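You operate a simulated robot arm through the tools that you are given. There is no shell and no other tool. Be economical: measure what you need, move in short steps, check, and stop when the job is done.

The job below is to be done with a simulated two-armed robot. You get a single attempt, and the scene is never put back.

Task
End the STORE test: TONE off, lid shut and latched, the phone's GATE key off, its handset hung up.
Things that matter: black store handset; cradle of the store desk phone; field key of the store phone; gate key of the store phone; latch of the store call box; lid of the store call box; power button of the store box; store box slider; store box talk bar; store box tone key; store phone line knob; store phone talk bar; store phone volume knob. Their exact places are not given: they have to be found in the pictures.

The check looks at the end state, three seconds after you hand in, the way a careful person would. Anything else that was tipped, shoved, dropped, spilled or broken makes it a failure. A push-on lid holds only when it is set on centred and level and pressed home; a screw cap is set on level and turned clockwise until tight.

Robot
Two 7-joint arms with fingered hands on one trunk, on a base that drives. Base frame: it is fixed to the floor where the robot stands at the start and does not move with it; the origin is under the middle of the robot, x ahead of it, y to its left, z up. Readings come in m, rad, newtons and seconds.
The left shoulder is at the start at [0.055, 0.153, 1.108], the right one opposite. With the tool pointing down near the work surface each hand reaches from about 0.1 to 0.84 m from the robot's upright axis, wherever it stands, measured 20 degrees to its own side. Places, roughly: cradle of the store desk phone [0.8, 0.1, 0.8]; field key of the store phone [0.8, 0.2, 0.8]; gate key of the store phone [0.8, 0.2, 0.8]; latch of the store call box [0.3, 0, 1.1]; lid of the store call box [0.2, 0, 0.9]; power button of the store box [0.6, -0.2, 0.8]; store box slider [0.6, 0, 0.8]; store box talk bar [0.6, -0.1, 0.8]; store box tone key [0.6, 0, 0.8]; store phone line knob [0.9, 0.2, 0.8]; store phone talk bar [0.8, 0.3, 0.8]; store phone volume knob [0.9, 0.3, 0.8]. Payload 3.8 kg a hand.
Tool frame (each hand has its own): the origin (TCP) lies between the finger pads and is the grasp point; the fingertips stand 0.03 m ahead of it; z points along the fingers, y is the line along which they close. Largest opening 0.104 m; the body of the gripper starts 0.035 m behind the TCP. The gripper is a hand of 5 fingers: y runs from the thumb to the fingers, the wrist lies at [-0.015, -0.104, -0.178] in the tool frame, and closing takes about 1.5 s.
Orientation is that of the tool frame in the base frame, as [roll, pitch, yaw] about the fixed x, y, z axes, in that order (R = Rz(yaw) Ry(pitch) Rx(roll)). With the fingers straight down and the wrist toward the robot, the tool's x, y and z point along [0, 1, 0], [1, 0, 0] and [0, 0, -1] of the base frame.

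Tools
- The arms move only by the tool arm_command. It takes "left_deltas", "right_deltas" or both (then of equal length, played together; a hand with none holds still); each is text: rows parted by semicolons, each of 6 numbers parted by spaces: the shift along the base's x, y, z in m, then the turn, a rotation vector about the base's x, y, z in rad. In form: dx dy dz ax ay az; .... A call has 1 to 20 rows; each row is the pose to reach, as a shift and turn from the pose commanded when the call began. "left_grip" and "right_grip" are, for a hand that has rows, the closure in counts, from 0 (fully open) to 255 (shut), set as the call begins (left out, the last holds). A row lasts 0.2 s, in which the tool goes at most 0.05 m and 0.15 rad; a call with a longer step from one row to the next is refused whole, and so is a gripper value outside its range. Where a pose cannot be reached the arm comes as near as it can. A force on the tool above 40 N (or 10 N above the force at the start of the call, whichever is more), or a blocked arm, ends the call early, and 0.2 s more pass. The fingers move at their own pace (about 0.072 m/s each) and stop on an object; they squeeze with about 29 N. The grip force told is the motor's: it shows also when the fingers shut on nothing. Time passes only in rows, and 0.2 s behind the last, so rows that repeat a pose let the fingers close. It gives the time, the measured TCP pose, the force on the tool (base axes), the opening and the grip force at its end, in the units of the frame above (readings bear some noise), with the torque about the TCP (base axes, N m) and any sound that the robot's microphone picked up.
- Cameras (640 x 400 px; columns grow to the right, rows downward): "scene" is now at [0.1628, -0.0081, 1.2652]; the picture's right is [0.00, -1.00, -0.00], its down [-0.50, 0.00, -0.87] and it looks along [0.87, 0.00, -0.50] (base axes); focal length 214 px, centre (320, 200). "left" rides on the left gripper at [-0.08, -0.078, -0.141] in its tool frame; the picture's right is [-0.78, -0.30, 0.56], its down [0.54, -0.78, 0.33] and it looks along [0.33, 0.56, 0.76] (tool axes); focal length 247 px, centre (320, 200). "right" rides on the right gripper at [0.08, -0.078, -0.141] in its tool frame; the picture's right is [-0.78, 0.30, -0.56], its down [-0.54, -0.78, 0.33] and it looks along [-0.33, 0.56, 0.76] (tool axes); focal length 247 px, centre (320, 200).
- get_image(camera): a new picture of that camera. It takes no simulated time.
- slide_trunk(by): slides the trunk up (or, below 0, down) by that many m; the arms and the scene camera ride with it, the base frame stays. It gives what a move gives, with no picture.
- base_move(legs): drives the robot by 1 to 6 legs, each [ahead, left, turn to the left] in m, m and rad, along the robot's own axes; the way and the turn of a leg run together, so that a leg with both is an arc; at most 1.5 m and 3.142 rad a leg. The arms and the cameras ride along, it lands a little off, and it stops where it bumps. It gives what a move gives.
- set_grasp(shape, hand): the hand has 5 fingers and takes this shape, open, in about a second: jaw (thumb against the fingers, like two jaws); tri (thumb and two fingers); tip (a fingertip pinch); poke (one finger out to press); point (the index stretched); flat (the hand flat); cup (the hand cupped); fist (a fist). The gripper value then closes the fingers along that shape, each until it touches; the sizes above hold for jaw. It gives what a move gives, with no picture.
- head_to(pan, tilt): turns the head with the scene camera to pan (to the left, within 1.396 rad either way) and tilt (down, from -0.506 to 1.204), counted from straight ahead of the robot. It gives what a move gives.
- probe_pixels(camera, pixels): for up to 12 pixels [column, row] of the newest picture of that camera ("zoom" is the newest enlarged one), the place [x, y, z] in the base frame of the surface seen there, good to about 0.003 m, but the place of the scene camera against the robot may be out by one fixed shift of up to 0.012 m in any direction. It takes no simulated time.
- zoom(camera, box): a new picture of the part [left, top, right, bottom] of that camera's present view, enlarged. It takes no simulated time.
- close_job(): hands the job in; it is judged then, once.

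Keep the steps short. Do not move on a guess: measure, check each grasp and each placing, and mend mistakes. In all there are 80 turns and 78 pictures (those below and enlarged ones count). Leave the grippers open and the arms clear of the work at the hand-in unless told otherwise, and finish with a single line.

The tools are called by a JSON object that holds its "fn" and its "kwargs". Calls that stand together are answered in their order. arm_command: Moves the arms, as the interface text tells. Its arguments: {"type":"object","properties":{"left_deltas":{"type":"string"},"left_grip":{"type":"number"},"right_deltas":{"type":"string"},"right_grip":{"type":"number"}},"required":[]} The other tools are called the same way: slide_trunk (by) slides the trunk up or down; set_grasp (shape, hand) gives the hand a shape; base_move (legs) drives the base; head_to (pan, tilt) turns the head that bears the scene camera; get_image (camera) takes a picture; probe_pixels (camera, pixels) gives the place of the surface under pixels of a picture; zoom (camera, box) takes an enlarged picture of a part of a camera's view; close_job () hands the job in.

At the start:

```text
clock: 0.0
left_position: [0.4616, 0.314, 1.4391]
left_tcp_rot: [3.104, 0.001, 1.568]
left_wrist_force: [0.1, -0.2, 0.0]
left_ft_torque: [-0.01, 0.01, 0.0]
left_finger_gap: 0.1035
left_finger_force: 0.1
left_shape: jaw
right_position: [0.4762, -0.0727, 1.4405]
right_tcp_rot: [3.102, -0.001, 1.566]
right_wrist_force: [0.2, -0.3, 0.0]
right_ft_torque: [-0.04, 0.0, 0.02]
right_finger_gap: 0.1038
right_finger_force: 0.0
right_shape: jaw
trunk travel left (down, up): [-0.173, 0.283]
robot x, y, heading: [0.0229, 0.0009, -0.007]
head pan, tilt: [0.005, 0.361]
```

scene: 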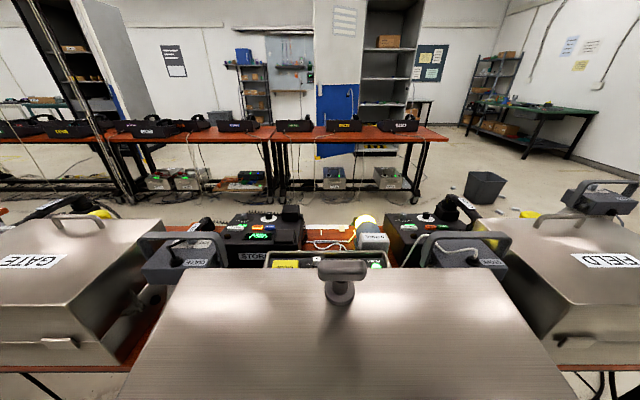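
right: 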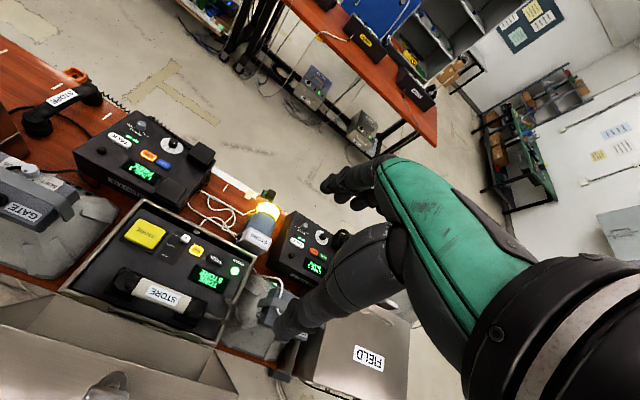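
left: 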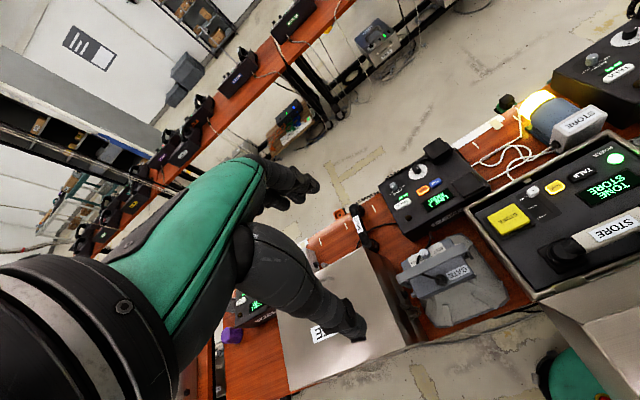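

I see the open STORE box in front, with its lid leaning toward the robot. I'll look closer with both hand cameras.

{"fn": "zoom", "kwargs": {"camera": "right", "box": [0, 60, 320, 260]}}

{"fn": "zoom", "kwargs": {"camera": "right", "box": [0, 200, 320, 400]}}

{"fn": "zoom", "kwargs": {"camera": "left", "box": [320, 100, 640, 300]}}

{"fn": "zoom", "kwargs": {"camera": "scene", "box": [120, 190, 520, 400]}}

```text
2.00 times, centred on (160, 160) of right
```

zoom: 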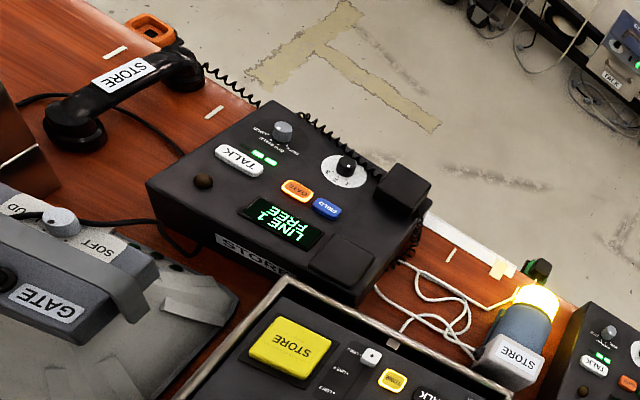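

```text
2.00 times, centred on (160, 300) of right
```

zoom: 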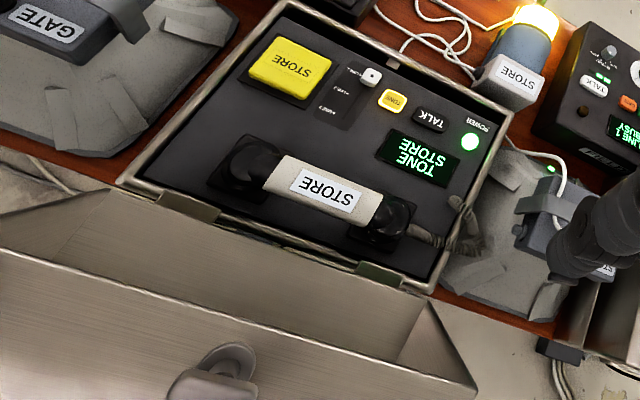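

```text
2.00 times, centred on (480, 200) of left
```

zoom: 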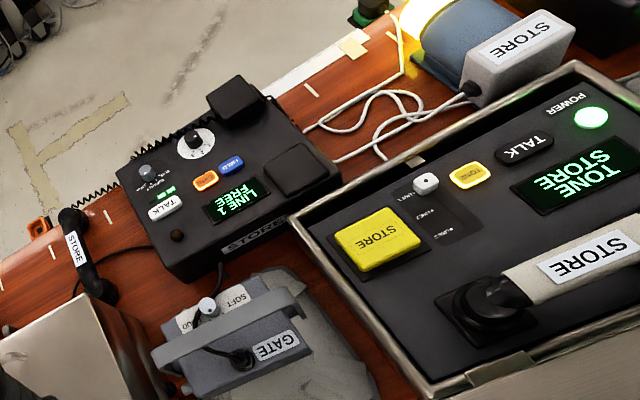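

```text
1.60 times, centred on (320, 295) of scene
```

zoom: 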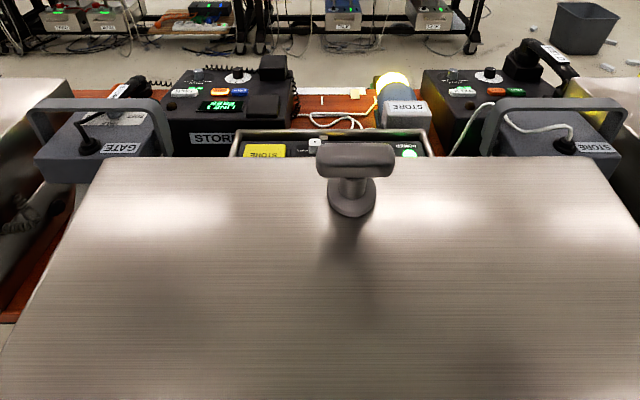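

Now measuring key points: lid corners and knob in scene view, and box and phone parts in the right and left views.

{"fn": "probe_pixels", "kwargs": {"camera": "scene", "pixels": [[180, 270], [490, 270], [340, 290], [130, 395], [560, 395], [340, 266], [322, 268], [363, 268], [340, 395], [340, 275], [270, 255], [388, 255]]}}

{"fn": "probe_pixels", "kwargs": {"camera": "right", "pixels": [[197, 249], [185, 239], [215, 258], [148, 154], [163, 163], [68, 290], [215, 345], [140, 201], [250, 262], [80, 304], [110, 380], [0, 325]]}}

{"fn": "probe_pixels", "kwargs": {"camera": "left", "pixels": [[555, 187], [423, 190], [436, 182], [438, 148], [465, 188], [358, 225], [355, 210], [371, 242], [393, 218], [533, 191], [616, 158], [550, 300]]}}

```text
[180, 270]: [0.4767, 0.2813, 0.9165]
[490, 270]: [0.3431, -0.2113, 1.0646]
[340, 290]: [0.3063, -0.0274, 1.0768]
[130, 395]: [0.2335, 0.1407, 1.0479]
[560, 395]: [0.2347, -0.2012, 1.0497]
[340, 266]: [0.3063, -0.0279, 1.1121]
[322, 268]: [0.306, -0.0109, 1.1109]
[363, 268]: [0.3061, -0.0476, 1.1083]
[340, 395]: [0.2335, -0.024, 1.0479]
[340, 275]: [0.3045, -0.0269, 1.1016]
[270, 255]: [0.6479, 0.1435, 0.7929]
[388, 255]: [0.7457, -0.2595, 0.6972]
```

```text
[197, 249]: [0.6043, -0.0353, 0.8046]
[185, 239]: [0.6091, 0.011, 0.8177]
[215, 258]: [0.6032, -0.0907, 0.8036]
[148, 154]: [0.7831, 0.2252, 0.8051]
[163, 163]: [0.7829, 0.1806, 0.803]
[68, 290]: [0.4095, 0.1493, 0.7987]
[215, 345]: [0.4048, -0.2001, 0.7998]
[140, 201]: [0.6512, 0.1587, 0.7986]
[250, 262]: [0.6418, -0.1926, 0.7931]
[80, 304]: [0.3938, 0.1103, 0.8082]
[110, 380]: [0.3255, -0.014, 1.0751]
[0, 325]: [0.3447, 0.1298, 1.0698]
```

```text
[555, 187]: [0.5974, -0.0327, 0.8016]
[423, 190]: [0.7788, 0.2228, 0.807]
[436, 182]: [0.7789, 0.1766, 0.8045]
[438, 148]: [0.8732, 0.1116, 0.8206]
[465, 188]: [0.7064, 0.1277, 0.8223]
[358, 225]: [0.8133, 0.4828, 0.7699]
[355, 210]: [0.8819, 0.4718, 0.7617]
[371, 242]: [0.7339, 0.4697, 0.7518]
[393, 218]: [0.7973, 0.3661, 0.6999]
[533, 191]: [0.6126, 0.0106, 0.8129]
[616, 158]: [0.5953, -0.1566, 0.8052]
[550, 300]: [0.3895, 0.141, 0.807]
```

The lid is a deep box hinged on the near side, about 99° open, with its latch knob on top now. I'll zoom in on the latch, neighbouring latched boxes, hung handset and loose handset.

{"fn": "zoom", "kwargs": {"camera": "scene", "box": [390, 170, 550, 270]}}

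{"fn": "zoom", "kwargs": {"camera": "scene", "box": [0, 180, 240, 380]}}

{"fn": "zoom", "kwargs": {"camera": "right", "box": [20, 60, 220, 185]}}

{"fn": "zoom", "kwargs": {"camera": "scene", "box": [270, 240, 410, 330]}}

```text
4.00 times, centred on (470, 220) of scene
```

zoom: 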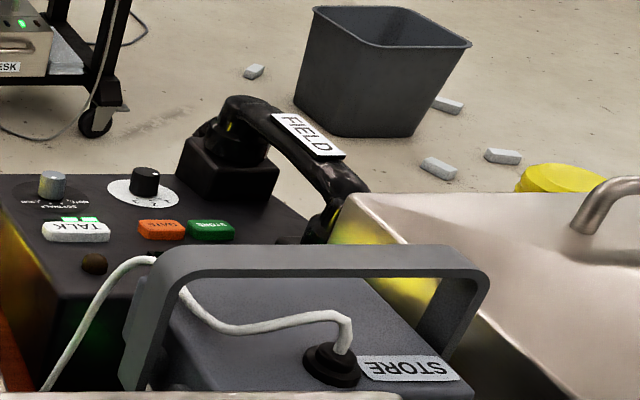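

```text
2.00 times, centred on (120, 280) of scene
```

zoom: 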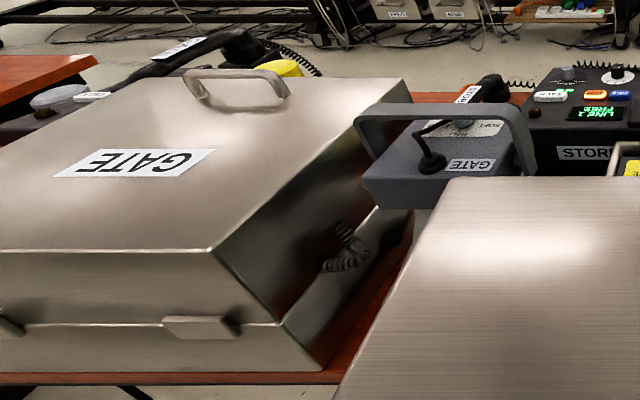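

```text
3.20 times, centred on (120, 122) of right
```

zoom: 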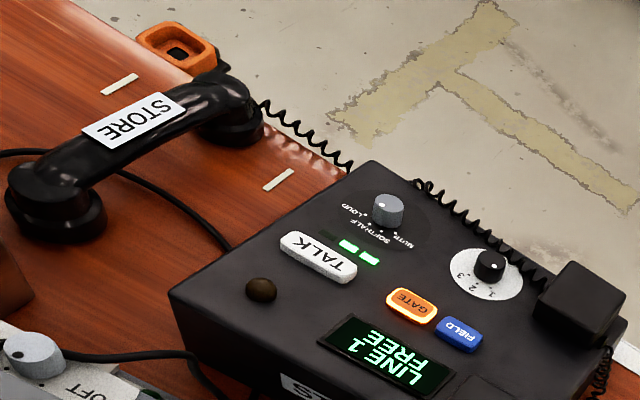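

```text
4.44 times, centred on (340, 285) of scene
```

zoom: 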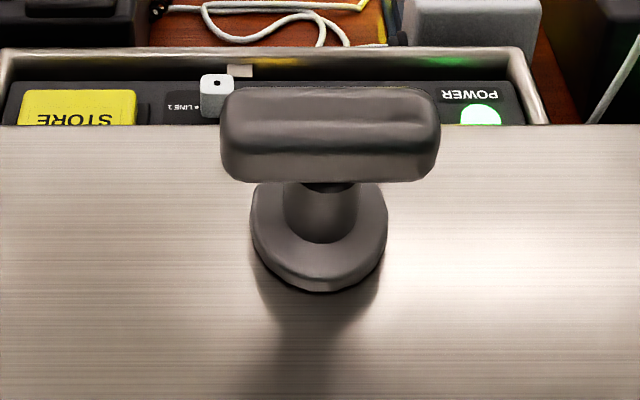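

The latch is a T-handle, on the wall of the lid now facing up. I'll tilt the head down to see the rest of the lid.

{"fn": "head_to", "kwargs": {"pan": 0.0, "tilt": 1.1}}

{"fn": "get_image", "kwargs": {"camera": "scene"}}

```text
clock: 1.1
left_position: [0.4761, 0.3162, 1.4305]
left_tcp_rot: [3.116, 0.006, 1.569]
left_wrist_force: [-0.8, 0.4, 0.3]
left_ft_torque: [0.01, -0.01, 0.02]
left_finger_gap: 0.1042
left_finger_force: 0.1
left_shape: jaw
right_position: [0.4921, -0.0736, 1.4291]
right_tcp_rot: [3.114, -0.002, 1.567]
right_wrist_force: [-0.5, 0.4, 0.2]
right_ft_torque: [0.01, -0.02, -0.04]
right_finger_gap: 0.1039
right_finger_force: 0.0
right_shape: jaw
trunk travel left (down, up): [-0.173, 0.283]
robot x, y, heading: [0.0242, 0.0016, -0.011]
head pan, tilt: [0.0, 1.1]
```

```text
66 pictures are left
```

scene: 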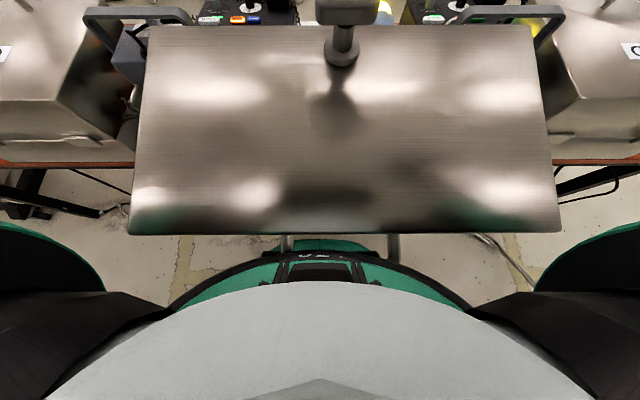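

{"fn": "probe_pixels", "kwargs": {"camera": "scene", "pixels": [[150, 30], [535, 30], [340, 30], [340, 90], [340, 160], [340, 225], [135, 225], [555, 225], [340, 60], [290, 242], [395, 242], [340, 5]]}}

```text
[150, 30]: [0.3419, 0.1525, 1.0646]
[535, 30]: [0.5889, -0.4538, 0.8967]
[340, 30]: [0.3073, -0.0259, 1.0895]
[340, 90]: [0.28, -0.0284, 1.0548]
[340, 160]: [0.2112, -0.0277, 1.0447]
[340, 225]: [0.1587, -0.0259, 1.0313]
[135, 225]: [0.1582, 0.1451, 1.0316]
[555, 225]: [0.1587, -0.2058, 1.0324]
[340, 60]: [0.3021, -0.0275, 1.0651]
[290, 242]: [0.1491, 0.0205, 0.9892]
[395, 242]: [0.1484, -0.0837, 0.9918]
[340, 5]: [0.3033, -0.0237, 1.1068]
```

The lid spans y −0.208 to 0.152, and its bail handle faces the robot (legs at about 0.149, 0.02/−0.084, 0.99). The keys come first. I'll raise the trunk so the arms clear the lid, and shape the right hand for poking.

{"fn": "slide_trunk", "kwargs": {"by": 0.2}}

{"fn": "set_grasp", "kwargs": {"hand": "right", "shape": "poke"}}

{"fn": "get_image", "kwargs": {"camera": "right"}}

```text
clock: 3.3
left_position: [0.4353, 0.3137, 1.6613]
left_tcp_rot: [3.018, -0.001, 1.567]
left_wrist_force: [-0.7, 0.5, -0.4]
left_ft_torque: [-0.01, 0.03, 0.01]
left_finger_gap: 0.1039
left_finger_force: 0.1
left_shape: jaw
right_position: [0.5068, -0.0732, 1.6194]
right_tcp_rot: [3.112, -0.001, 1.565]
right_wrist_force: [-0.5, 0.5, 0.1]
right_ft_torque: [0.01, 0.0, -0.01]
right_finger_gap: 0.1038
right_finger_force: 0.0
right_shape: jaw
trunk travel left (down, up): [-0.373, 0.083]
robot x, y, heading: [0.0224, 0.0013, -0.006]
head pan, tilt: [0.0, 1.1]
```

```text
clock: 4.2
left_position: [0.4323, 0.3128, 1.6623]
left_tcp_rot: [3.017, -0.002, 1.567]
left_wrist_force: [-0.3, 0.1, 0.5]
left_ft_torque: [0.02, 0.03, 0.02]
left_finger_gap: 0.1042
left_finger_force: 0.1
left_shape: jaw
right_position: [0.504, -0.075, 1.6194]
right_tcp_rot: [3.109, -0.003, 1.566]
right_wrist_force: [-0.5, 0.1, 0.0]
right_ft_torque: [-0.01, -0.01, 0.04]
right_finger_gap: 0.0
right_finger_force: 0.0
right_shape: poke
trunk travel left (down, up): [-0.373, 0.083]
robot x, y, heading: [0.0222, 0.0004, -0.006]
head pan, tilt: [0.0, 1.1]
```

```text
65 pictures are left
```

right: 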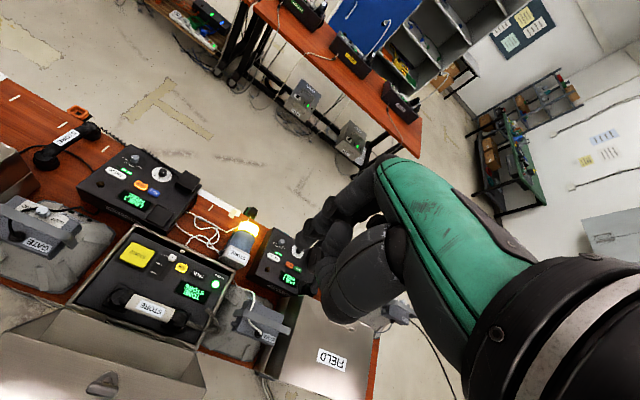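

The poke finger is near (300,250). I'll zoom in to locate its tip.

{"fn": "zoom", "kwargs": {"camera": "right", "box": [270, 170, 430, 330]}}

{"fn": "probe_pixels", "kwargs": {"camera": "right", "pixels": [[302, 242], [300, 240], [305, 235], [310, 225], [298, 246], [325, 260], [340, 200], [312, 290], [305, 284], [330, 280]]}}

```text
2.50 times, centred on (350, 250) of right
```

zoom: 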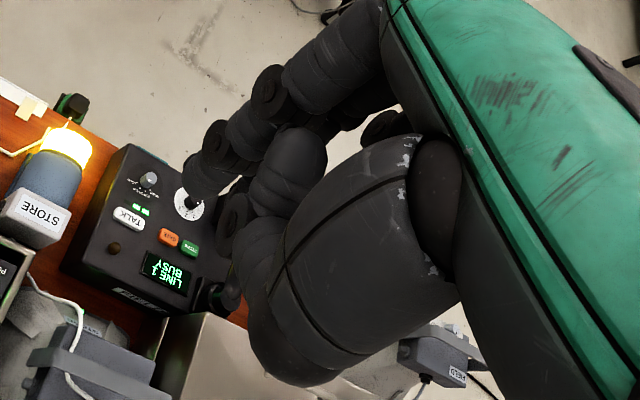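

```text
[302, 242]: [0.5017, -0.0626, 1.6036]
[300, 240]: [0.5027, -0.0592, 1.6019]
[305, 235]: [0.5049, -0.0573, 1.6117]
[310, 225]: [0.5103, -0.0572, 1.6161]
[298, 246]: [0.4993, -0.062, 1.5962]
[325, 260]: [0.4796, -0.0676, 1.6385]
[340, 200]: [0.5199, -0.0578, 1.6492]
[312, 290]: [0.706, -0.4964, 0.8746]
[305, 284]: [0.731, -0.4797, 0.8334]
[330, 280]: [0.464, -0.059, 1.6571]
```

The poke tip is about 0.025 m ahead of the TCP. I'll move the right hand above the TONE key, turning the wrist toward the right so the forearm clears the lid.

{"fn": "arm_command", "kwargs": {"right_deltas": "0.01 0.004 -0.04 0 0 0.06; 0.02 0.008 -0.08 0 0 0.12; 0.03 0.012 -0.12 0 0 0.18; 0.04 0.016 -0.16 0 0 0.24; 0.05 0.02 -0.20 0 0 0.30; 0.06 0.024 -0.24 0 0 0.36; 0.07 0.028 -0.28 0 0 0.42; 0.08 0.032 -0.32 0 0 0.48; 0.09 0.036 -0.36 0 0 0.54; 0.10 0.039 -0.40 0 0 0.60; 0.103 0.039 -0.44 0 0 0.60; 0.103 0.039 -0.46 0 0 0.60; 0.103 0.039 -0.46 0 0 0.60"}}

{"fn": "get_image", "kwargs": {"camera": "right"}}

{"fn": "get_image", "kwargs": {"camera": "scene"}}

```text
clock: 7.0
left_position: [0.4328, 0.3115, 1.6629]
left_tcp_rot: [3.019, 0.002, 1.568]
left_wrist_force: [0.1, 0.3, 0.7]
left_ft_torque: [0.02, 0.02, 0.0]
left_finger_gap: 0.104
left_finger_force: 0.1
left_shape: jaw
right_position: [0.609, -0.0347, 1.1611]
right_tcp_rot: [3.109, -0.002, 2.167]
right_wrist_force: [-0.2, 0.0, -0.3]
right_ft_torque: [0.01, 0.0, 0.03]
right_finger_gap: 0.0003
right_finger_force: 0.0
right_shape: poke
trunk travel left (down, up): [-0.373, 0.083]
robot x, y, heading: [0.0217, 0.003, -0.003]
head pan, tilt: [0.0, 1.1]
```

```text
63 pictures are left
```

right: 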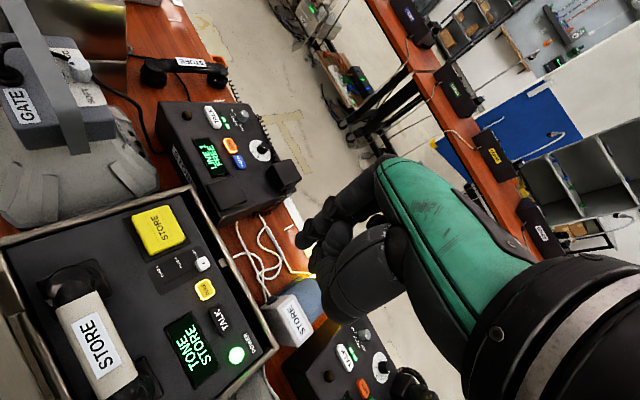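

```text
62 pictures are left
```

scene: 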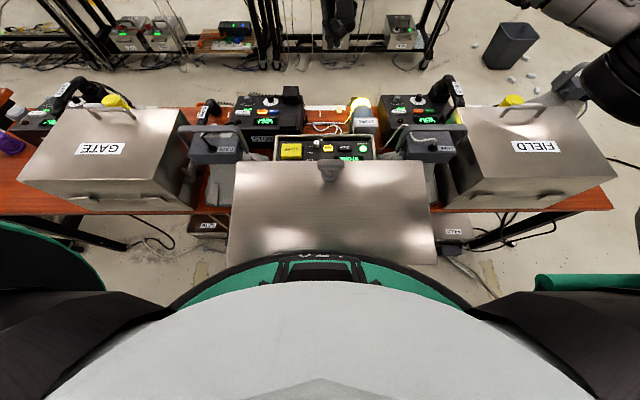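

The key is at about (205,290) in the right view. I'll measure it and the fingertip.

{"fn": "probe_pixels", "kwargs": {"camera": "right", "pixels": [[205, 289], [199, 287], [211, 292], [207, 282], [203, 297], [203, 264], [219, 319], [231, 145], [299, 240], [302, 235], [298, 244]]}}

{"fn": "zoom", "kwargs": {"camera": "right", "box": [130, 200, 290, 390]}}

```text
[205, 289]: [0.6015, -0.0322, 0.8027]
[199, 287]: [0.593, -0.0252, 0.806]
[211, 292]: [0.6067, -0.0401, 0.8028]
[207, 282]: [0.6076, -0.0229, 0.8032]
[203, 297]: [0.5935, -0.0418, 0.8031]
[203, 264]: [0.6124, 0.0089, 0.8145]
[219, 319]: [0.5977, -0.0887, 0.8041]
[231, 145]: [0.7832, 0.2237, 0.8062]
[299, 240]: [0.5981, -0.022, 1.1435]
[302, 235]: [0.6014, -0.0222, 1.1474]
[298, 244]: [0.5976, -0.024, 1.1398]
```

```text
2.11 times, centred on (210, 295) of right
```

zoom: 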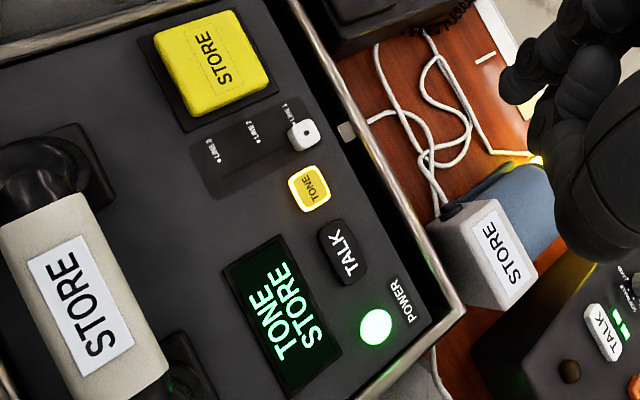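

Key centre is at (0.601, −0.033, 0.803) and the tip is almost above it. I'll descend to about 3 cm above and check again.

{"fn": "arm_command", "kwargs": {"right_deltas": "0 -0.002 -0.04 0 0 0; 0 -0.003 -0.08 0 0 0; 0 -0.003 -0.12 0 0 0; 0 -0.003 -0.16 0 0 0; 0 -0.003 -0.20 0 0 0; 0 -0.003 -0.24 0 0 0; 0 -0.003 -0.28 0 0 0; 0 -0.003 -0.295 0 0 0; 0 -0.003 -0.295 0 0 0"}}

{"fn": "get_image", "kwargs": {"camera": "right"}}

{"fn": "zoom", "kwargs": {"camera": "right", "box": [220, 180, 380, 280]}}

```text
clock: 9.0
left_position: [0.4321, 0.3122, 1.6621]
left_tcp_rot: [3.018, 0.0, 1.568]
left_wrist_force: [-0.4, 0.0, -0.5]
left_ft_torque: [0.0, -0.02, 0.0]
left_finger_gap: 0.1039
left_finger_force: 0.0
left_shape: jaw
right_position: [0.6081, -0.0385, 0.8649]
right_tcp_rot: [3.111, -0.003, 2.167]
right_wrist_force: [0.6, -0.2, 0.3]
right_ft_torque: [-0.01, 0.02, -0.04]
right_finger_gap: 0.0001
right_finger_force: 0.0
right_shape: poke
trunk travel left (down, up): [-0.373, 0.083]
robot x, y, heading: [0.0215, 0.0004, -0.002]
head pan, tilt: [0.0, 1.1]
```

```text
60 pictures are left
```

right: 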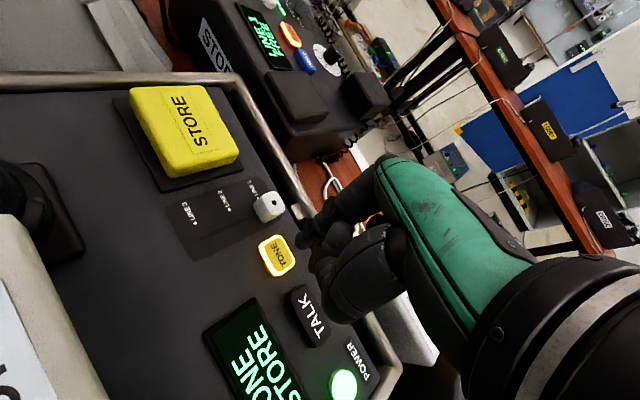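

```text
4.00 times, centred on (300, 230) of right
```

zoom: 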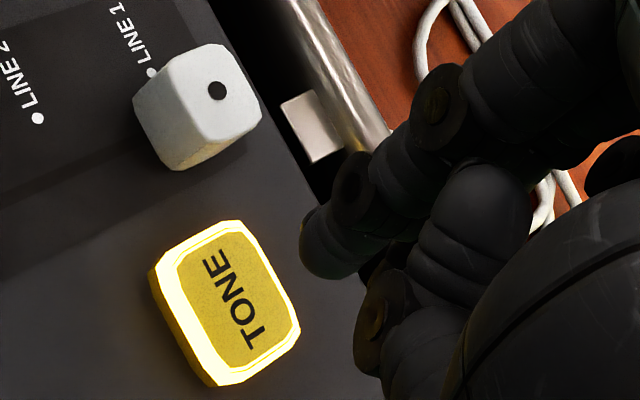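

Tip is at zoom (315,265). I'll measure the tip, the curled fingers and the key.

{"fn": "probe_pixels", "kwargs": {"camera": "zoom", "pixels": [[310, 262], [325, 275], [305, 245], [335, 240], [365, 350], [400, 360], [230, 305], [270, 340], [200, 250], [190, 100]]}}

```text
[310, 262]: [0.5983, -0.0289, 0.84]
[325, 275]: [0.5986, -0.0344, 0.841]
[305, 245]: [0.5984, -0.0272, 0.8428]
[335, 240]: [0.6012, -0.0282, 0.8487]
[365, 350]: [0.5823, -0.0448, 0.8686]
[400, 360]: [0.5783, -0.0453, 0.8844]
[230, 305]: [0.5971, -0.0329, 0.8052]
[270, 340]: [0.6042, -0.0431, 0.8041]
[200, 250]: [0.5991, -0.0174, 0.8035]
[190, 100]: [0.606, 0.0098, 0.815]
```

The tip is centred on the key about 3 cm above it. I'll press down gently.

{"fn": "arm_command", "kwargs": {"right_deltas": "-0.001 0.001 -0.01 0 0 0; -0.001 0.001 -0.02 0 0 0; -0.001 0.001 -0.026 0 0 0; -0.001 0.001 -0.030 0 0 0; -0.001 0.001 -0.033 0 0 0; -0.001 0.001 -0.036 0 0 0"}}

{"fn": "zoom", "kwargs": {"camera": "right", "box": [160, 180, 400, 400]}}

```text
clock: 10.4
left_position: [0.4338, 0.3136, 1.6632]
left_tcp_rot: [3.017, -0.001, 1.567]
left_wrist_force: [0.6, 0.1, 0.0]
left_ft_torque: [0.02, -0.02, 0.02]
left_finger_gap: 0.1039
left_finger_force: 0.0
left_shape: jaw
right_position: [0.6084, -0.0374, 0.8295]
right_tcp_rot: [3.109, -0.004, 2.166]
right_wrist_force: [1.3, 1.1, 3.5]
right_ft_torque: [0.01, -0.08, -0.01]
right_finger_gap: 0.0001
right_finger_force: 0.0
right_shape: poke
trunk travel left (down, up): [-0.373, 0.083]
robot x, y, heading: [0.0245, -0.0014, -0.005]
head pan, tilt: [0.0, 1.1]
heard: click
```

```text
1.82 times, centred on (280, 290) of right
```

zoom: 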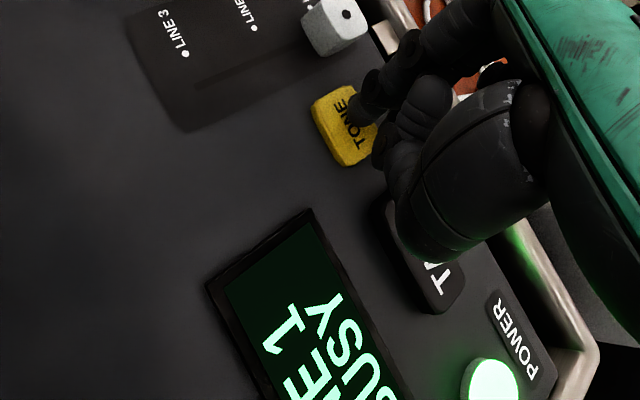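

Click heard, and the TONE key is dark with the display showing LINE 1 BUSY. I'll raise the right hand clear, and shape the left hand for poking.

{"fn": "arm_command", "kwargs": {"right_deltas": "0 0 0.04 0 0 0; 0 0 0.08 0 0 0; 0 0 0.12 0 0 0; 0 0 0.165 0 0 0; 0 0 0.21 0 0 0; 0 0 0.255 0 0 0; 0 0 0.30 0 0 0; 0 -0.02 0.34 0 0 0; 0 -0.05 0.37 0 0 0; 0 -0.09 0.39 0 0 0; 0 -0.13 0.40 0 0 0; 0 -0.17 0.40 0 0 0; 0 -0.21 0.40 0 0 0"}}

{"fn": "set_grasp", "kwargs": {"hand": "left", "shape": "poke"}}

{"fn": "arm_command", "kwargs": {"left_deltas": "0.025 -0.006 -0.036 0 0.01 -0.05; 0.05 -0.012 -0.072 0 0.02 -0.1; 0.075 -0.018 -0.108 0 0.03 -0.15; 0.1 -0.024 -0.144 0 0.04 -0.2; 0.125 -0.030 -0.18 0 0.05 -0.25; 0.15 -0.036 -0.216 0 0.06 -0.3; 0.175 -0.042 -0.252 0 0.07 -0.35; 0.2 -0.048 -0.288 0 0.08 -0.4; 0.225 -0.054 -0.324 0 0.09 -0.45; 0.25 -0.06 -0.36 0 0.09 -0.5; 0.275 -0.066 -0.396 0 0.09 -0.55; 0.30 -0.072 -0.432 0 0.09 -0.6; 0.325 -0.078 -0.468 0 0.09 -0.6; 0.35 -0.084 -0.504 0 0.09 -0.6; 0.357 -0.085 -0.51 0 0.09 -0.6; 0.357 -0.085 -0.51 0 0.09 -0.6"}}

{"fn": "get_image", "kwargs": {"camera": "left"}}

{"fn": "get_image", "kwargs": {"camera": "right"}}

```text
clock: 13.2
left_position: [0.43, 0.3079, 1.6651]
left_tcp_rot: [3.016, -0.003, 1.566]
left_wrist_force: [0.4, -0.4, 0.0]
left_ft_torque: [0.02, -0.02, 0.04]
left_finger_gap: 0.104
left_finger_force: 0.0
left_shape: jaw
right_position: [0.5553, -0.1927, 1.203]
right_tcp_rot: [3.104, -0.002, 2.167]
right_wrist_force: [0.5, -0.7, -0.1]
right_ft_torque: [0.06, -0.03, -0.01]
right_finger_gap: 0.0
right_finger_force: 0.0
right_shape: poke
right hand out of reach, approached as far as the arm can: row 11, 12, 13
trunk travel left (down, up): [-0.373, 0.083]
robot x, y, heading: [0.0207, 0.001, -0.004]
head pan, tilt: [0.0, 1.1]
```

```text
clock: 14.1
left_position: [0.4328, 0.3122, 1.6631]
left_tcp_rot: [3.017, -0.001, 1.568]
left_wrist_force: [0.1, 0.9, 0.6]
left_ft_torque: [0.0, -0.01, 0.0]
left_finger_gap: 0.0
left_finger_force: 0.0
left_shape: poke
right_position: [0.5562, -0.1909, 1.2031]
right_tcp_rot: [3.109, -0.001, 2.164]
right_wrist_force: [0.7, -0.6, -0.5]
right_ft_torque: [0.04, -0.03, 0.02]
right_finger_gap: 0.0001
right_finger_force: 0.1
right_shape: poke
trunk travel left (down, up): [-0.373, 0.083]
robot x, y, heading: [0.024, -0.0017, -0.006]
head pan, tilt: [0.0, 1.1]
```

```text
clock: 17.5
left_position: [0.6902, 0.2401, 1.17]
left_tcp_rot: [3.101, 0.026, 0.968]
left_wrist_force: [-0.1, -0.5, 0.1]
left_ft_torque: [-0.04, 0.03, 0.02]
left_finger_gap: 0.0001
left_finger_force: 0.0
left_shape: poke
left hand out of reach, approached as far as the arm can: row 11, 12, 13, 14, 15, 16
right_position: [0.5566, -0.1905, 1.2025]
right_tcp_rot: [3.108, -0.002, 2.166]
right_wrist_force: [-0.8, 1.3, 0.2]
right_ft_torque: [-0.02, 0.01, 0.01]
right_finger_gap: 0.0
right_finger_force: 0.1
right_shape: poke
trunk travel left (down, up): [-0.373, 0.083]
robot x, y, heading: [0.0237, -0.0004, -0.0]
head pan, tilt: [0.0, 1.1]
```

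```text
57 pictures are left
```

left: 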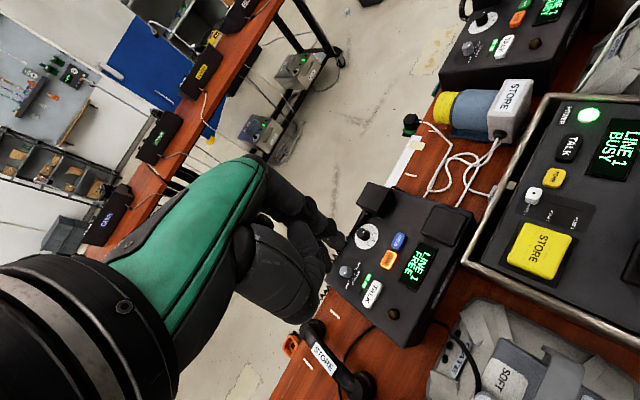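

```text
56 pictures are left
```

right: 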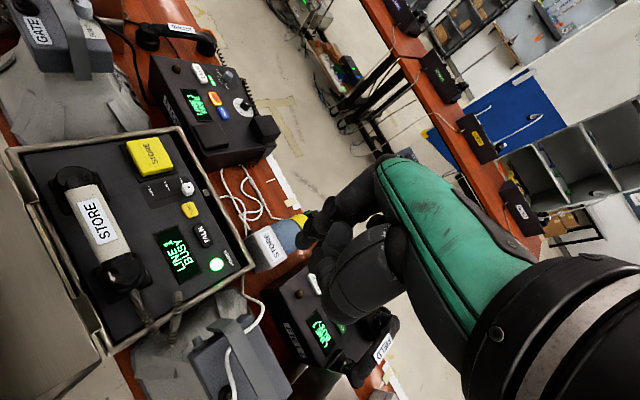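

The left hand is out of reach from here. I'll pull both hands up and back, then drive back, left and forward so the phone and handset sit in front of the robot (right hand can then do both).

{"fn": "arm_command", "kwargs": {"left_deltas": "-0.02 0 0.04 0 0 0; -0.04 0 0.08 0 0 0; -0.06 0 0.12 0 0 0; -0.09 0.01 0.15 0 0 0; -0.13 0.02 0.17 0 0 0; -0.17 0.03 0.19 0 0 0; -0.21 0.04 0.20 0 0 0; -0.25 0.04 0.20 0 0 0", "right_deltas": "0 0 0.03 0 0 0; 0 0.0 0.06 0 0 0; 0 0 0.09 0 0 0; -0.02 0 0.12 0 0 0; -0.04 0 0.14 0 0 0; -0.06 0 0.15 0 0 0; -0.08 0 0.15 0 0 0; -0.09 0 0.15 0 0 0"}}

{"fn": "base_move", "kwargs": {"legs": [[-0.1, 0, 0], [0, 0.42, 0]]}}

{"fn": "head_to", "kwargs": {"pan": 0.0, "tilt": 0.9}}

{"fn": "get_image", "kwargs": {"camera": "scene"}}

```text
clock: 19.3
left_position: [0.4372, 0.2849, 1.3712]
left_tcp_rot: [3.102, 0.026, 0.967]
left_wrist_force: [-0.2, 0.1, 0.2]
left_ft_torque: [0.01, -0.04, -0.03]
left_finger_gap: 0.0
left_finger_force: 0.2
left_shape: poke
right_position: [0.4645, -0.1911, 1.358]
right_tcp_rot: [3.11, 0.0, 2.166]
right_wrist_force: [-0.1, 0.6, 0.2]
right_ft_torque: [-0.03, 0.02, -0.01]
right_finger_gap: 0.0
right_finger_force: 0.0
right_shape: poke
right hand out of reach, approached as far as the arm can: row 3
trunk travel left (down, up): [-0.373, 0.083]
robot x, y, heading: [0.0223, 0.0024, -0.007]
head pan, tilt: [0.0, 1.1]
```

```text
clock: 22.6
left_position: [0.3414, 0.7068, 1.3723]
left_tcp_rot: [3.102, 0.025, 0.969]
left_wrist_force: [-0.2, -0.3, -0.1]
left_ft_torque: [0.0, -0.01, 0.0]
left_finger_gap: 0.0
left_finger_force: 0.1
left_shape: poke
right_position: [0.3695, 0.231, 1.3563]
right_tcp_rot: [3.11, -0.002, 2.171]
right_wrist_force: [-0.2, -0.1, 0.6]
right_ft_torque: [0.02, 0.0, 0.0]
right_finger_gap: 0.0
right_finger_force: 0.0
right_shape: poke
trunk travel left (down, up): [-0.373, 0.083]
robot x, y, heading: [-0.0718, 0.4222, -0.002]
head pan, tilt: [0.0, 1.1]
```

```text
clock: 23.3
left_position: [0.3409, 0.7081, 1.3718]
left_tcp_rot: [3.103, 0.026, 0.969]
left_wrist_force: [0.3, 0.2, 1.1]
left_ft_torque: [-0.04, -0.01, 0.02]
left_finger_gap: 0.0001
left_finger_force: 0.0
left_shape: poke
right_position: [0.3695, 0.2333, 1.3565]
right_tcp_rot: [3.109, -0.001, 2.169]
right_wrist_force: [0.3, -0.4, 0.4]
right_ft_torque: [0.0, 0.0, 0.01]
right_finger_gap: 0.0
right_finger_force: 0.0
right_shape: poke
trunk travel left (down, up): [-0.373, 0.083]
robot x, y, heading: [-0.0753, 0.4223, -0.001]
head pan, tilt: [0.0, 0.901]
```

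```text
55 pictures are left
```

scene: 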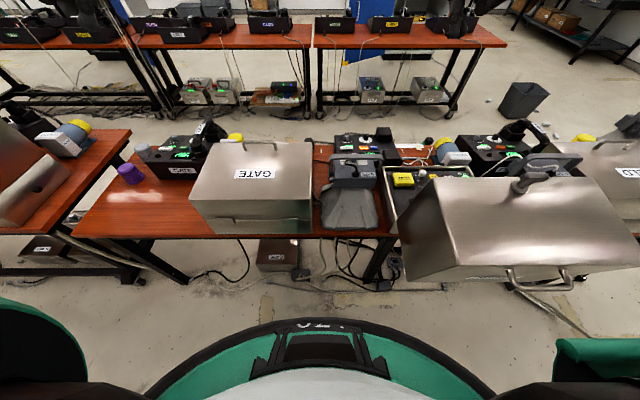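

Clear view now. I'll measure the GATE box, table edge, bail handle and lid.

{"fn": "probe_pixels", "kwargs": {"camera": "scene", "pixels": [[222, 145], [310, 145], [195, 200], [308, 198], [312, 225], [240, 236], [515, 268], [565, 268], [540, 290], [400, 205], [405, 270], [510, 290]]}}

{"fn": "base_move", "kwargs": {"legs": [[0.18, 0, 0]]}}

{"fn": "get_image", "kwargs": {"camera": "scene"}}

{"fn": "get_image", "kwargs": {"camera": "right"}}

```text
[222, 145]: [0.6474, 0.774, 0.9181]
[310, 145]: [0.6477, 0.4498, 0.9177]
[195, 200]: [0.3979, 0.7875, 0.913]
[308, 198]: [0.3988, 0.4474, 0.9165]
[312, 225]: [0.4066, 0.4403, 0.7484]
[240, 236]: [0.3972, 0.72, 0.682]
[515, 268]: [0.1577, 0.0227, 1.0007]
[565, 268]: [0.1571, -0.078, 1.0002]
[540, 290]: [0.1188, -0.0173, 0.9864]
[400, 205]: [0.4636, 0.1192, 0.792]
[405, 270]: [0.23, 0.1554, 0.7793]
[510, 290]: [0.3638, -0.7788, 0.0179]
```

```text
clock: 24.9
left_position: [0.5192, 0.7091, 1.3733]
left_tcp_rot: [3.1, 0.025, 0.971]
left_wrist_force: [-0.4, -0.5, -0.3]
left_ft_torque: [-0.01, 0.01, 0.01]
left_finger_gap: 0.0
left_finger_force: 0.1
left_shape: poke
right_position: [0.5473, 0.2329, 1.3578]
right_tcp_rot: [3.108, 0.001, 2.169]
right_wrist_force: [-0.2, 0.4, -0.2]
right_ft_torque: [0.02, -0.01, -0.03]
right_finger_gap: 0.0
right_finger_force: 0.1
right_shape: poke
trunk travel left (down, up): [-0.373, 0.083]
robot x, y, heading: [0.1047, 0.4233, -0.004]
head pan, tilt: [0.0, 0.901]
```

```text
54 pictures are left
```

scene: 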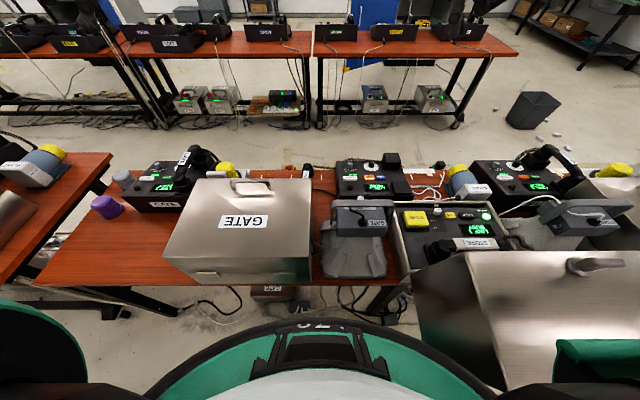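

```text
53 pictures are left
```

right: 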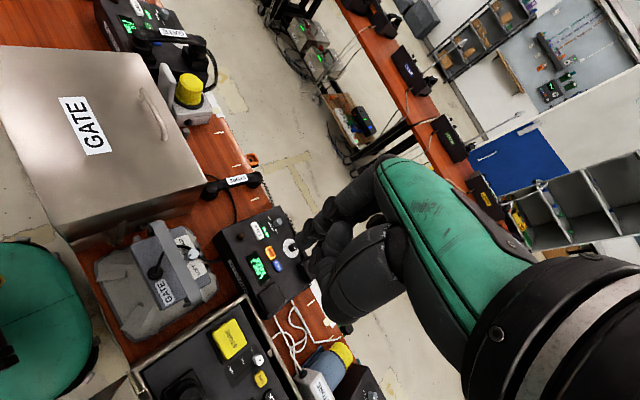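

Base is at (0.105, 0.423). The right hand should now reach the GATE key at about (0.783, 0.224, 0.805). I'll move over it.

{"fn": "arm_command", "kwargs": {"right_deltas": "0.025 0 -0.035 0 0 0; 0.05 0 -0.07 0 0 0; 0.075 0 -0.105 0 0 0; 0.1 0 -0.14 0 0 0; 0.125 -0.005 -0.175 0 0 0; 0.15 -0.008 -0.21 0 0 0; 0.175 -0.01 -0.245 0 0 0; 0.2 -0.013 -0.28 0 0 0; 0.225 -0.013 -0.31 0 0 0; 0.243 -0.013 -0.34 0 0 0; 0.243 -0.013 -0.38 0 0 0; 0.243 -0.013 -0.42 0 0 0; 0.243 -0.013 -0.45 0 0 0; 0.243 -0.013 -0.45 0 0 0"}}

{"fn": "get_image", "kwargs": {"camera": "right"}}

```text
clock: 27.9
left_position: [0.5227, 0.7086, 1.3713]
left_tcp_rot: [3.104, 0.026, 0.971]
left_wrist_force: [-0.4, 0.0, 0.6]
left_ft_torque: [0.0, 0.01, 0.03]
left_finger_gap: 0.0001
left_finger_force: 0.0
left_shape: poke
right_position: [0.6768, 0.2467, 1.04]
right_tcp_rot: [3.111, -0.003, 2.17]
right_wrist_force: [-0.1, -0.2, -0.4]
right_ft_torque: [-0.01, 0.02, 0.01]
right_finger_gap: 0.0001
right_finger_force: 0.0
right_shape: poke
right hand out of reach, approached as far as the arm can: row 4, 5, 6, 7, 8, 9, 10, 11, 12, 13, 14
trunk travel left (down, up): [-0.373, 0.083]
robot x, y, heading: [0.1052, 0.42, -0.0]
head pan, tilt: [0.0, 0.901]
```

```text
52 pictures are left
```

right: 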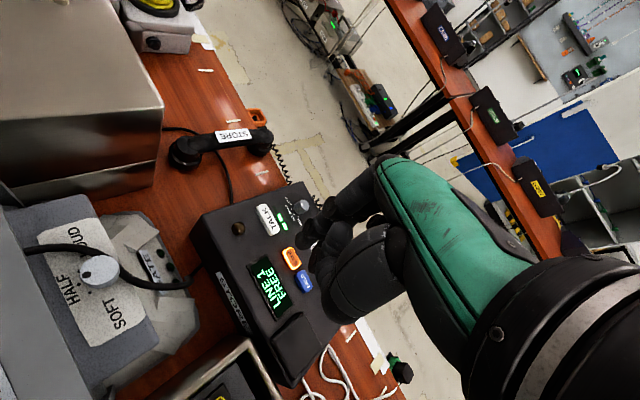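

The yawed wrist limits reach. I'll turn the hand back to the straight orientation while moving to the key.

{"fn": "arm_command", "kwargs": {"right_deltas": "0 0 0.03 0 0 -0.12; 0 0 0.05 0 0 -0.24; 0 0 0.05 0 0 -0.36; 0.0 0 0.05 0 0 -0.48; 0.0 0 0.05 0 0 -0.6; 0.03 -0.01 0.04 0 0 -0.6; 0.06 -0.02 0.02 0 0 -0.6; 0.09 -0.03 -0.01 0 0 -0.6; 0.11 -0.03 -0.05 0 0 -0.6; 0.11 -0.03 -0.09 0 0 -0.6; 0.11 -0.03 -0.13 0 0 -0.6; 0.11 -0.03 -0.15 0 0 -0.6; 0.11 -0.03 -0.15 0 0 -0.6"}}

{"fn": "get_image", "kwargs": {"camera": "right"}}

{"fn": "get_image", "kwargs": {"camera": "scene"}}

```text
clock: 30.7
left_position: [0.5228, 0.7089, 1.3735]
left_tcp_rot: [3.102, 0.026, 0.971]
left_wrist_force: [0.9, 0.2, -0.2]
left_ft_torque: [0.01, -0.04, 0.02]
left_finger_gap: 0.0
left_finger_force: 0.1
left_shape: poke
right_position: [0.7898, 0.2105, 0.8863]
right_tcp_rot: [3.11, -0.003, 1.569]
right_wrist_force: [0.0, 0.6, -0.7]
right_ft_torque: [0.0, -0.01, 0.03]
right_finger_gap: 0.0002
right_finger_force: 0.0
right_shape: poke
trunk travel left (down, up): [-0.373, 0.083]
robot x, y, heading: [0.1091, 0.4229, -0.001]
head pan, tilt: [0.0, 0.901]
```

```text
51 pictures are left
```

right: 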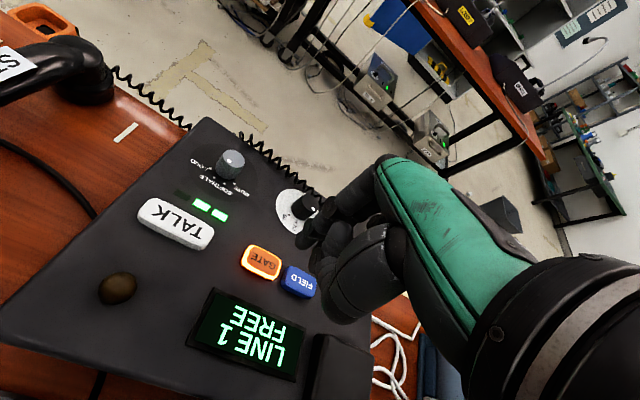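

```text
50 pictures are left
```

scene: 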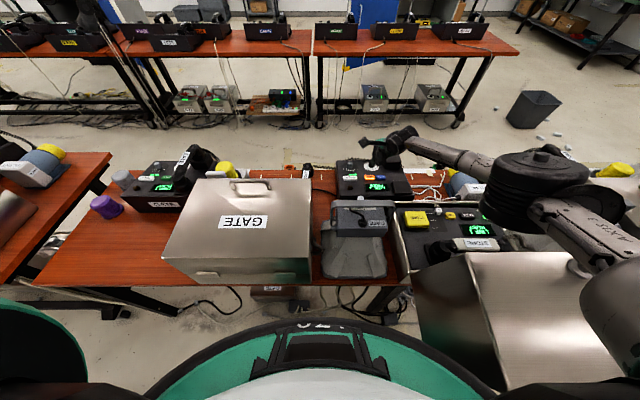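

Reached, with the forearm clear of the lid. I'll measure the GATE key (260,262) and the tip.

{"fn": "probe_pixels", "kwargs": {"camera": "right", "pixels": [[260, 262], [250, 260], [272, 266], [299, 240], [302, 235], [298, 244], [298, 281], [305, 205], [310, 265]]}}

```text
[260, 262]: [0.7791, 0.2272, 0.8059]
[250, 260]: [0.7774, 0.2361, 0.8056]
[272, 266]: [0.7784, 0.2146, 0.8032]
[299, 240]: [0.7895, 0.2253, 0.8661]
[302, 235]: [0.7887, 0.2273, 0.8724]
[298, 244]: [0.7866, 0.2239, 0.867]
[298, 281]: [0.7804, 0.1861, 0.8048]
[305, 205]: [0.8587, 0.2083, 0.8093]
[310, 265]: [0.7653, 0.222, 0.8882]
```

Tip is about 8 mm right and 8 mm too far from the key centre (0.779, 0.226). I'll correct that and press.

{"fn": "arm_command", "kwargs": {"right_deltas": "-0.008 0.008 0 0 0 0; -0.008 0.008 -0.02 0 0 0; -0.008 0.008 -0.035 0 0 0; -0.008 0.008 -0.045 0 0 0; -0.008 0.008 -0.049 0 0 0; -0.008 0.008 -0.052 0 0 0; -0.008 0.008 -0.055 0 0 0"}}

{"fn": "zoom", "kwargs": {"camera": "right", "box": [160, 180, 400, 330]}}

```text
clock: 32.3
left_position: [0.5227, 0.7097, 1.3725]
left_tcp_rot: [3.101, 0.026, 0.971]
left_wrist_force: [0.9, -0.9, -0.9]
left_ft_torque: [-0.01, -0.01, 0.04]
left_finger_gap: 0.0002
left_finger_force: 0.0
left_shape: poke
right_position: [0.7802, 0.2184, 0.8293]
right_tcp_rot: [3.108, 0.001, 1.57]
right_wrist_force: [1.5, -0.5, 4.4]
right_ft_torque: [-0.04, -0.04, 0.05]
right_finger_gap: 0.0
right_finger_force: 0.0
right_shape: poke
trunk travel left (down, up): [-0.373, 0.083]
robot x, y, heading: [0.1087, 0.4203, 0.005]
head pan, tilt: [0.0, 0.901]
heard: click
```

```text
2.67 times, centred on (280, 255) of right
```

zoom: 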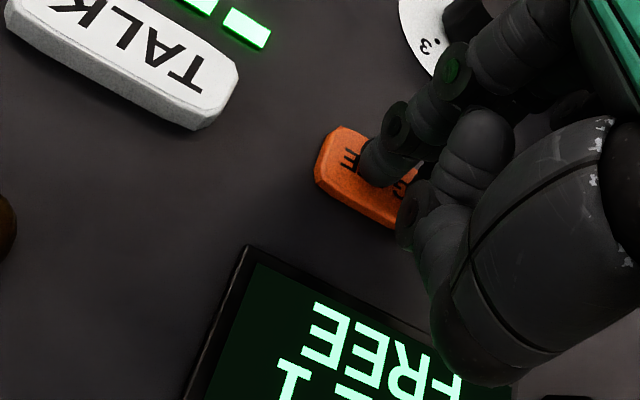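

GATE light is off. I'll lift clear, then test whether the right hand can reach toward the handset with the wrist turned to the right (closing along y).

{"fn": "arm_command", "kwargs": {"right_deltas": "0 0 0.04 0 0 0; 0 0 0.085 0 0 0; 0 0 0.13 0 0 0; 0 0 0.175 0 0 0; 0 0 0.22 0 0 0; 0 0 0.26 0 0 0; -0.03 0.02 0.28 0 0 0.14; -0.05 0.04 0.28 0 0 0.28; -0.07 0.06 0.28 0 0 0.42; -0.09 0.08 0.28 0 0 0.56; -0.11 0.10 0.28 0 0 0.70; -0.12 0.12 0.28 0 0 0.84; -0.12 0.14 0.28 0 0 0.98; -0.12 0.16 0.28 0 0 1.12; -0.12 0.18 0.28 0 0 1.26; -0.12 0.20 0.28 0 0 1.40; -0.12 0.22 0.28 0 0 1.54; -0.12 0.24 0.28 0 0 1.57; -0.12 0.24 0.28 0 0 1.57"}}

{"fn": "set_grasp", "kwargs": {"hand": "right", "shape": "jaw"}}

{"fn": "get_image", "kwargs": {"camera": "right"}}

{"fn": "get_image", "kwargs": {"camera": "scene"}}

```text
clock: 36.3
left_position: [0.5238, 0.7095, 1.3726]
left_tcp_rot: [3.101, 0.028, 0.97]
left_wrist_force: [0.5, 0.0, 0.2]
left_ft_torque: [0.01, 0.01, -0.02]
left_finger_gap: 0.0
left_finger_force: 0.1
left_shape: poke
right_position: [0.584, 0.4408, 1.1598]
right_tcp_rot: [3.04, 0.233, 2.692]
right_wrist_force: [-1.2, 0.3, -0.5]
right_ft_torque: [-0.06, 0.01, 0.0]
right_finger_gap: 0.0002
right_finger_force: 0.0
right_shape: poke
right hand out of reach, approached as far as the arm can: row 12, 13, 14, 15, 16, 17, 18, 19
trunk travel left (down, up): [-0.373, 0.083]
robot x, y, heading: [0.1046, 0.4251, 0.007]
head pan, tilt: [0.0, 0.901]
```

```text
clock: 37.2
left_position: [0.5226, 0.7085, 1.3721]
left_tcp_rot: [3.102, 0.028, 0.971]
left_wrist_force: [0.1, -0.7, 0.7]
left_ft_torque: [-0.01, 0.02, 0.03]
left_finger_gap: 0.0
left_finger_force: 0.0
left_shape: poke
right_position: [0.5843, 0.4384, 1.1619]
right_tcp_rot: [3.038, 0.234, 2.689]
right_wrist_force: [-0.1, 0.5, 0.0]
right_ft_torque: [-0.01, -0.02, 0.01]
right_finger_gap: 0.1036
right_finger_force: 0.1
right_shape: jaw
trunk travel left (down, up): [-0.373, 0.083]
robot x, y, heading: [0.109, 0.4248, 0.002]
head pan, tilt: [0.0, 0.901]
```

```text
48 pictures are left
```

right: 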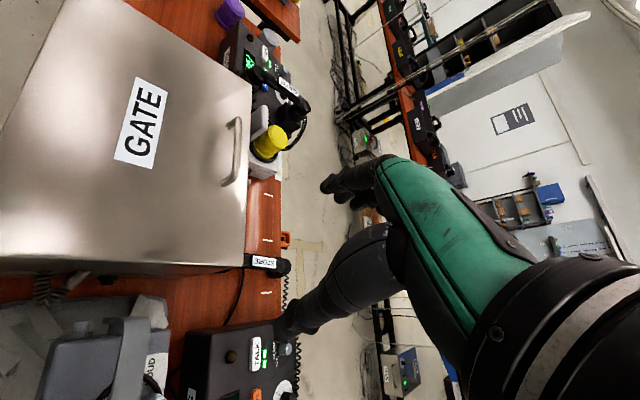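

```text
47 pictures are left
```

scene: 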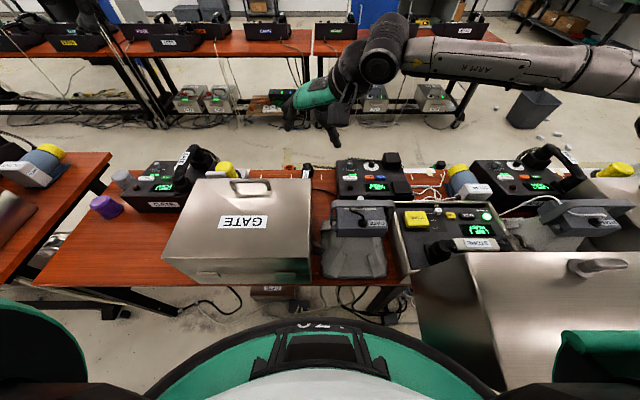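

Yaw stops at 2.69 due to wrist limits. I'll try tilting the fingers forward (about 35°) with the closing axis along y, which keeps the forearm more natural.

{"fn": "arm_command", "kwargs": {"right_deltas": "0.015 0.01 0.01 -0.035 -0.07 0.08; 0.03 0.02 0.01 -0.07 -0.14 0.16; 0.05 0.03 0.01 -0.106 -0.21 0.243; 0.07 0.035 0.01 -0.141 -0.28 0.323; 0.09 0.035 0.01 -0.177 -0.35 0.404; 0.10 0.035 0.01 -0.177 -0.35 0.404; 0.10 0.035 0.01 -0.177 -0.35 0.404"}}

```text
clock: 38.8
left_position: [0.5232, 0.7112, 1.3729]
left_tcp_rot: [3.102, 0.026, 0.972]
left_wrist_force: [-0.4, -1.1, 0.1]
left_ft_torque: [0.0, 0.03, 0.0]
left_finger_gap: 0.0
left_finger_force: 0.1
left_shape: poke
right_position: [0.6816, 0.4782, 1.1718]
right_tcp_rot: [3.14, 0.613, -3.139]
right_wrist_force: [0.5, 0.4, 0.5]
right_ft_torque: [-0.05, 0.05, -0.01]
right_finger_gap: 0.1041
right_finger_force: 0.0
right_shape: jaw
right hand out of reach, approached as far as the arm can: row 1, 2, 3
trunk travel left (down, up): [-0.373, 0.083]
robot x, y, heading: [0.1025, 0.4211, -0.002]
head pan, tilt: [0.0, 0.901]
```

That works: closing axis along y, fingers tilted 35° forward. Now I'll measure the handset from here.

{"fn": "get_image", "kwargs": {"camera": "right"}}

{"fn": "head_to", "kwargs": {"pan": 0.0, "tilt": 0.6}}

{"fn": "get_image", "kwargs": {"camera": "scene"}}

```text
46 pictures are left
```

right: 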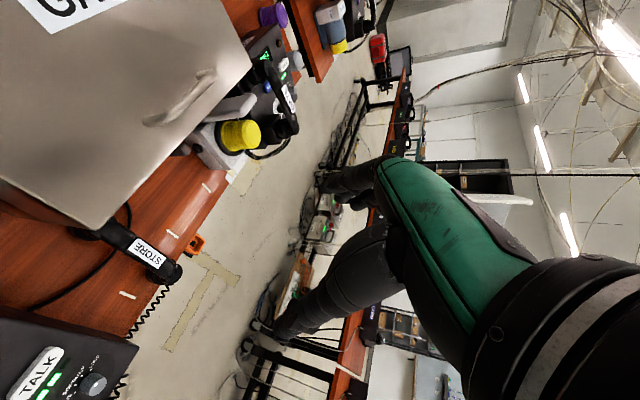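

```text
clock: 39.6
left_position: [0.5242, 0.7099, 1.3723]
left_tcp_rot: [3.103, 0.027, 0.97]
left_wrist_force: [0.2, 0.2, -0.1]
left_ft_torque: [0.0, 0.0, -0.03]
left_finger_gap: 0.0
left_finger_force: 0.0
left_shape: poke
right_position: [0.6826, 0.4777, 1.1712]
right_tcp_rot: [3.138, 0.612, 3.14]
right_wrist_force: [-0.2, 0.0, -0.3]
right_ft_torque: [-0.01, -0.04, -0.04]
right_finger_gap: 0.1038
right_finger_force: 0.0
right_shape: jaw
trunk travel left (down, up): [-0.373, 0.083]
robot x, y, heading: [0.1095, 0.4231, -0.002]
head pan, tilt: [0.0, 0.6]
```

```text
45 pictures are left
```

scene: 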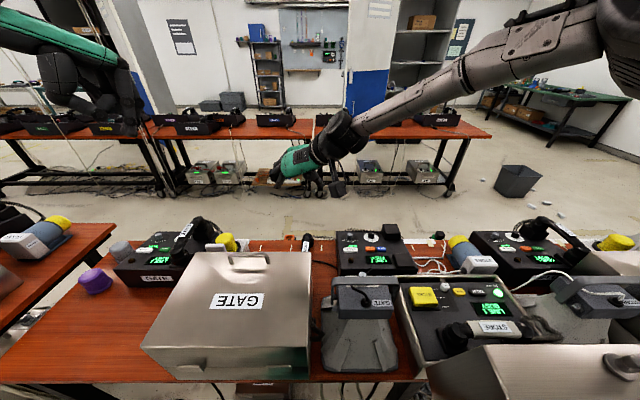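

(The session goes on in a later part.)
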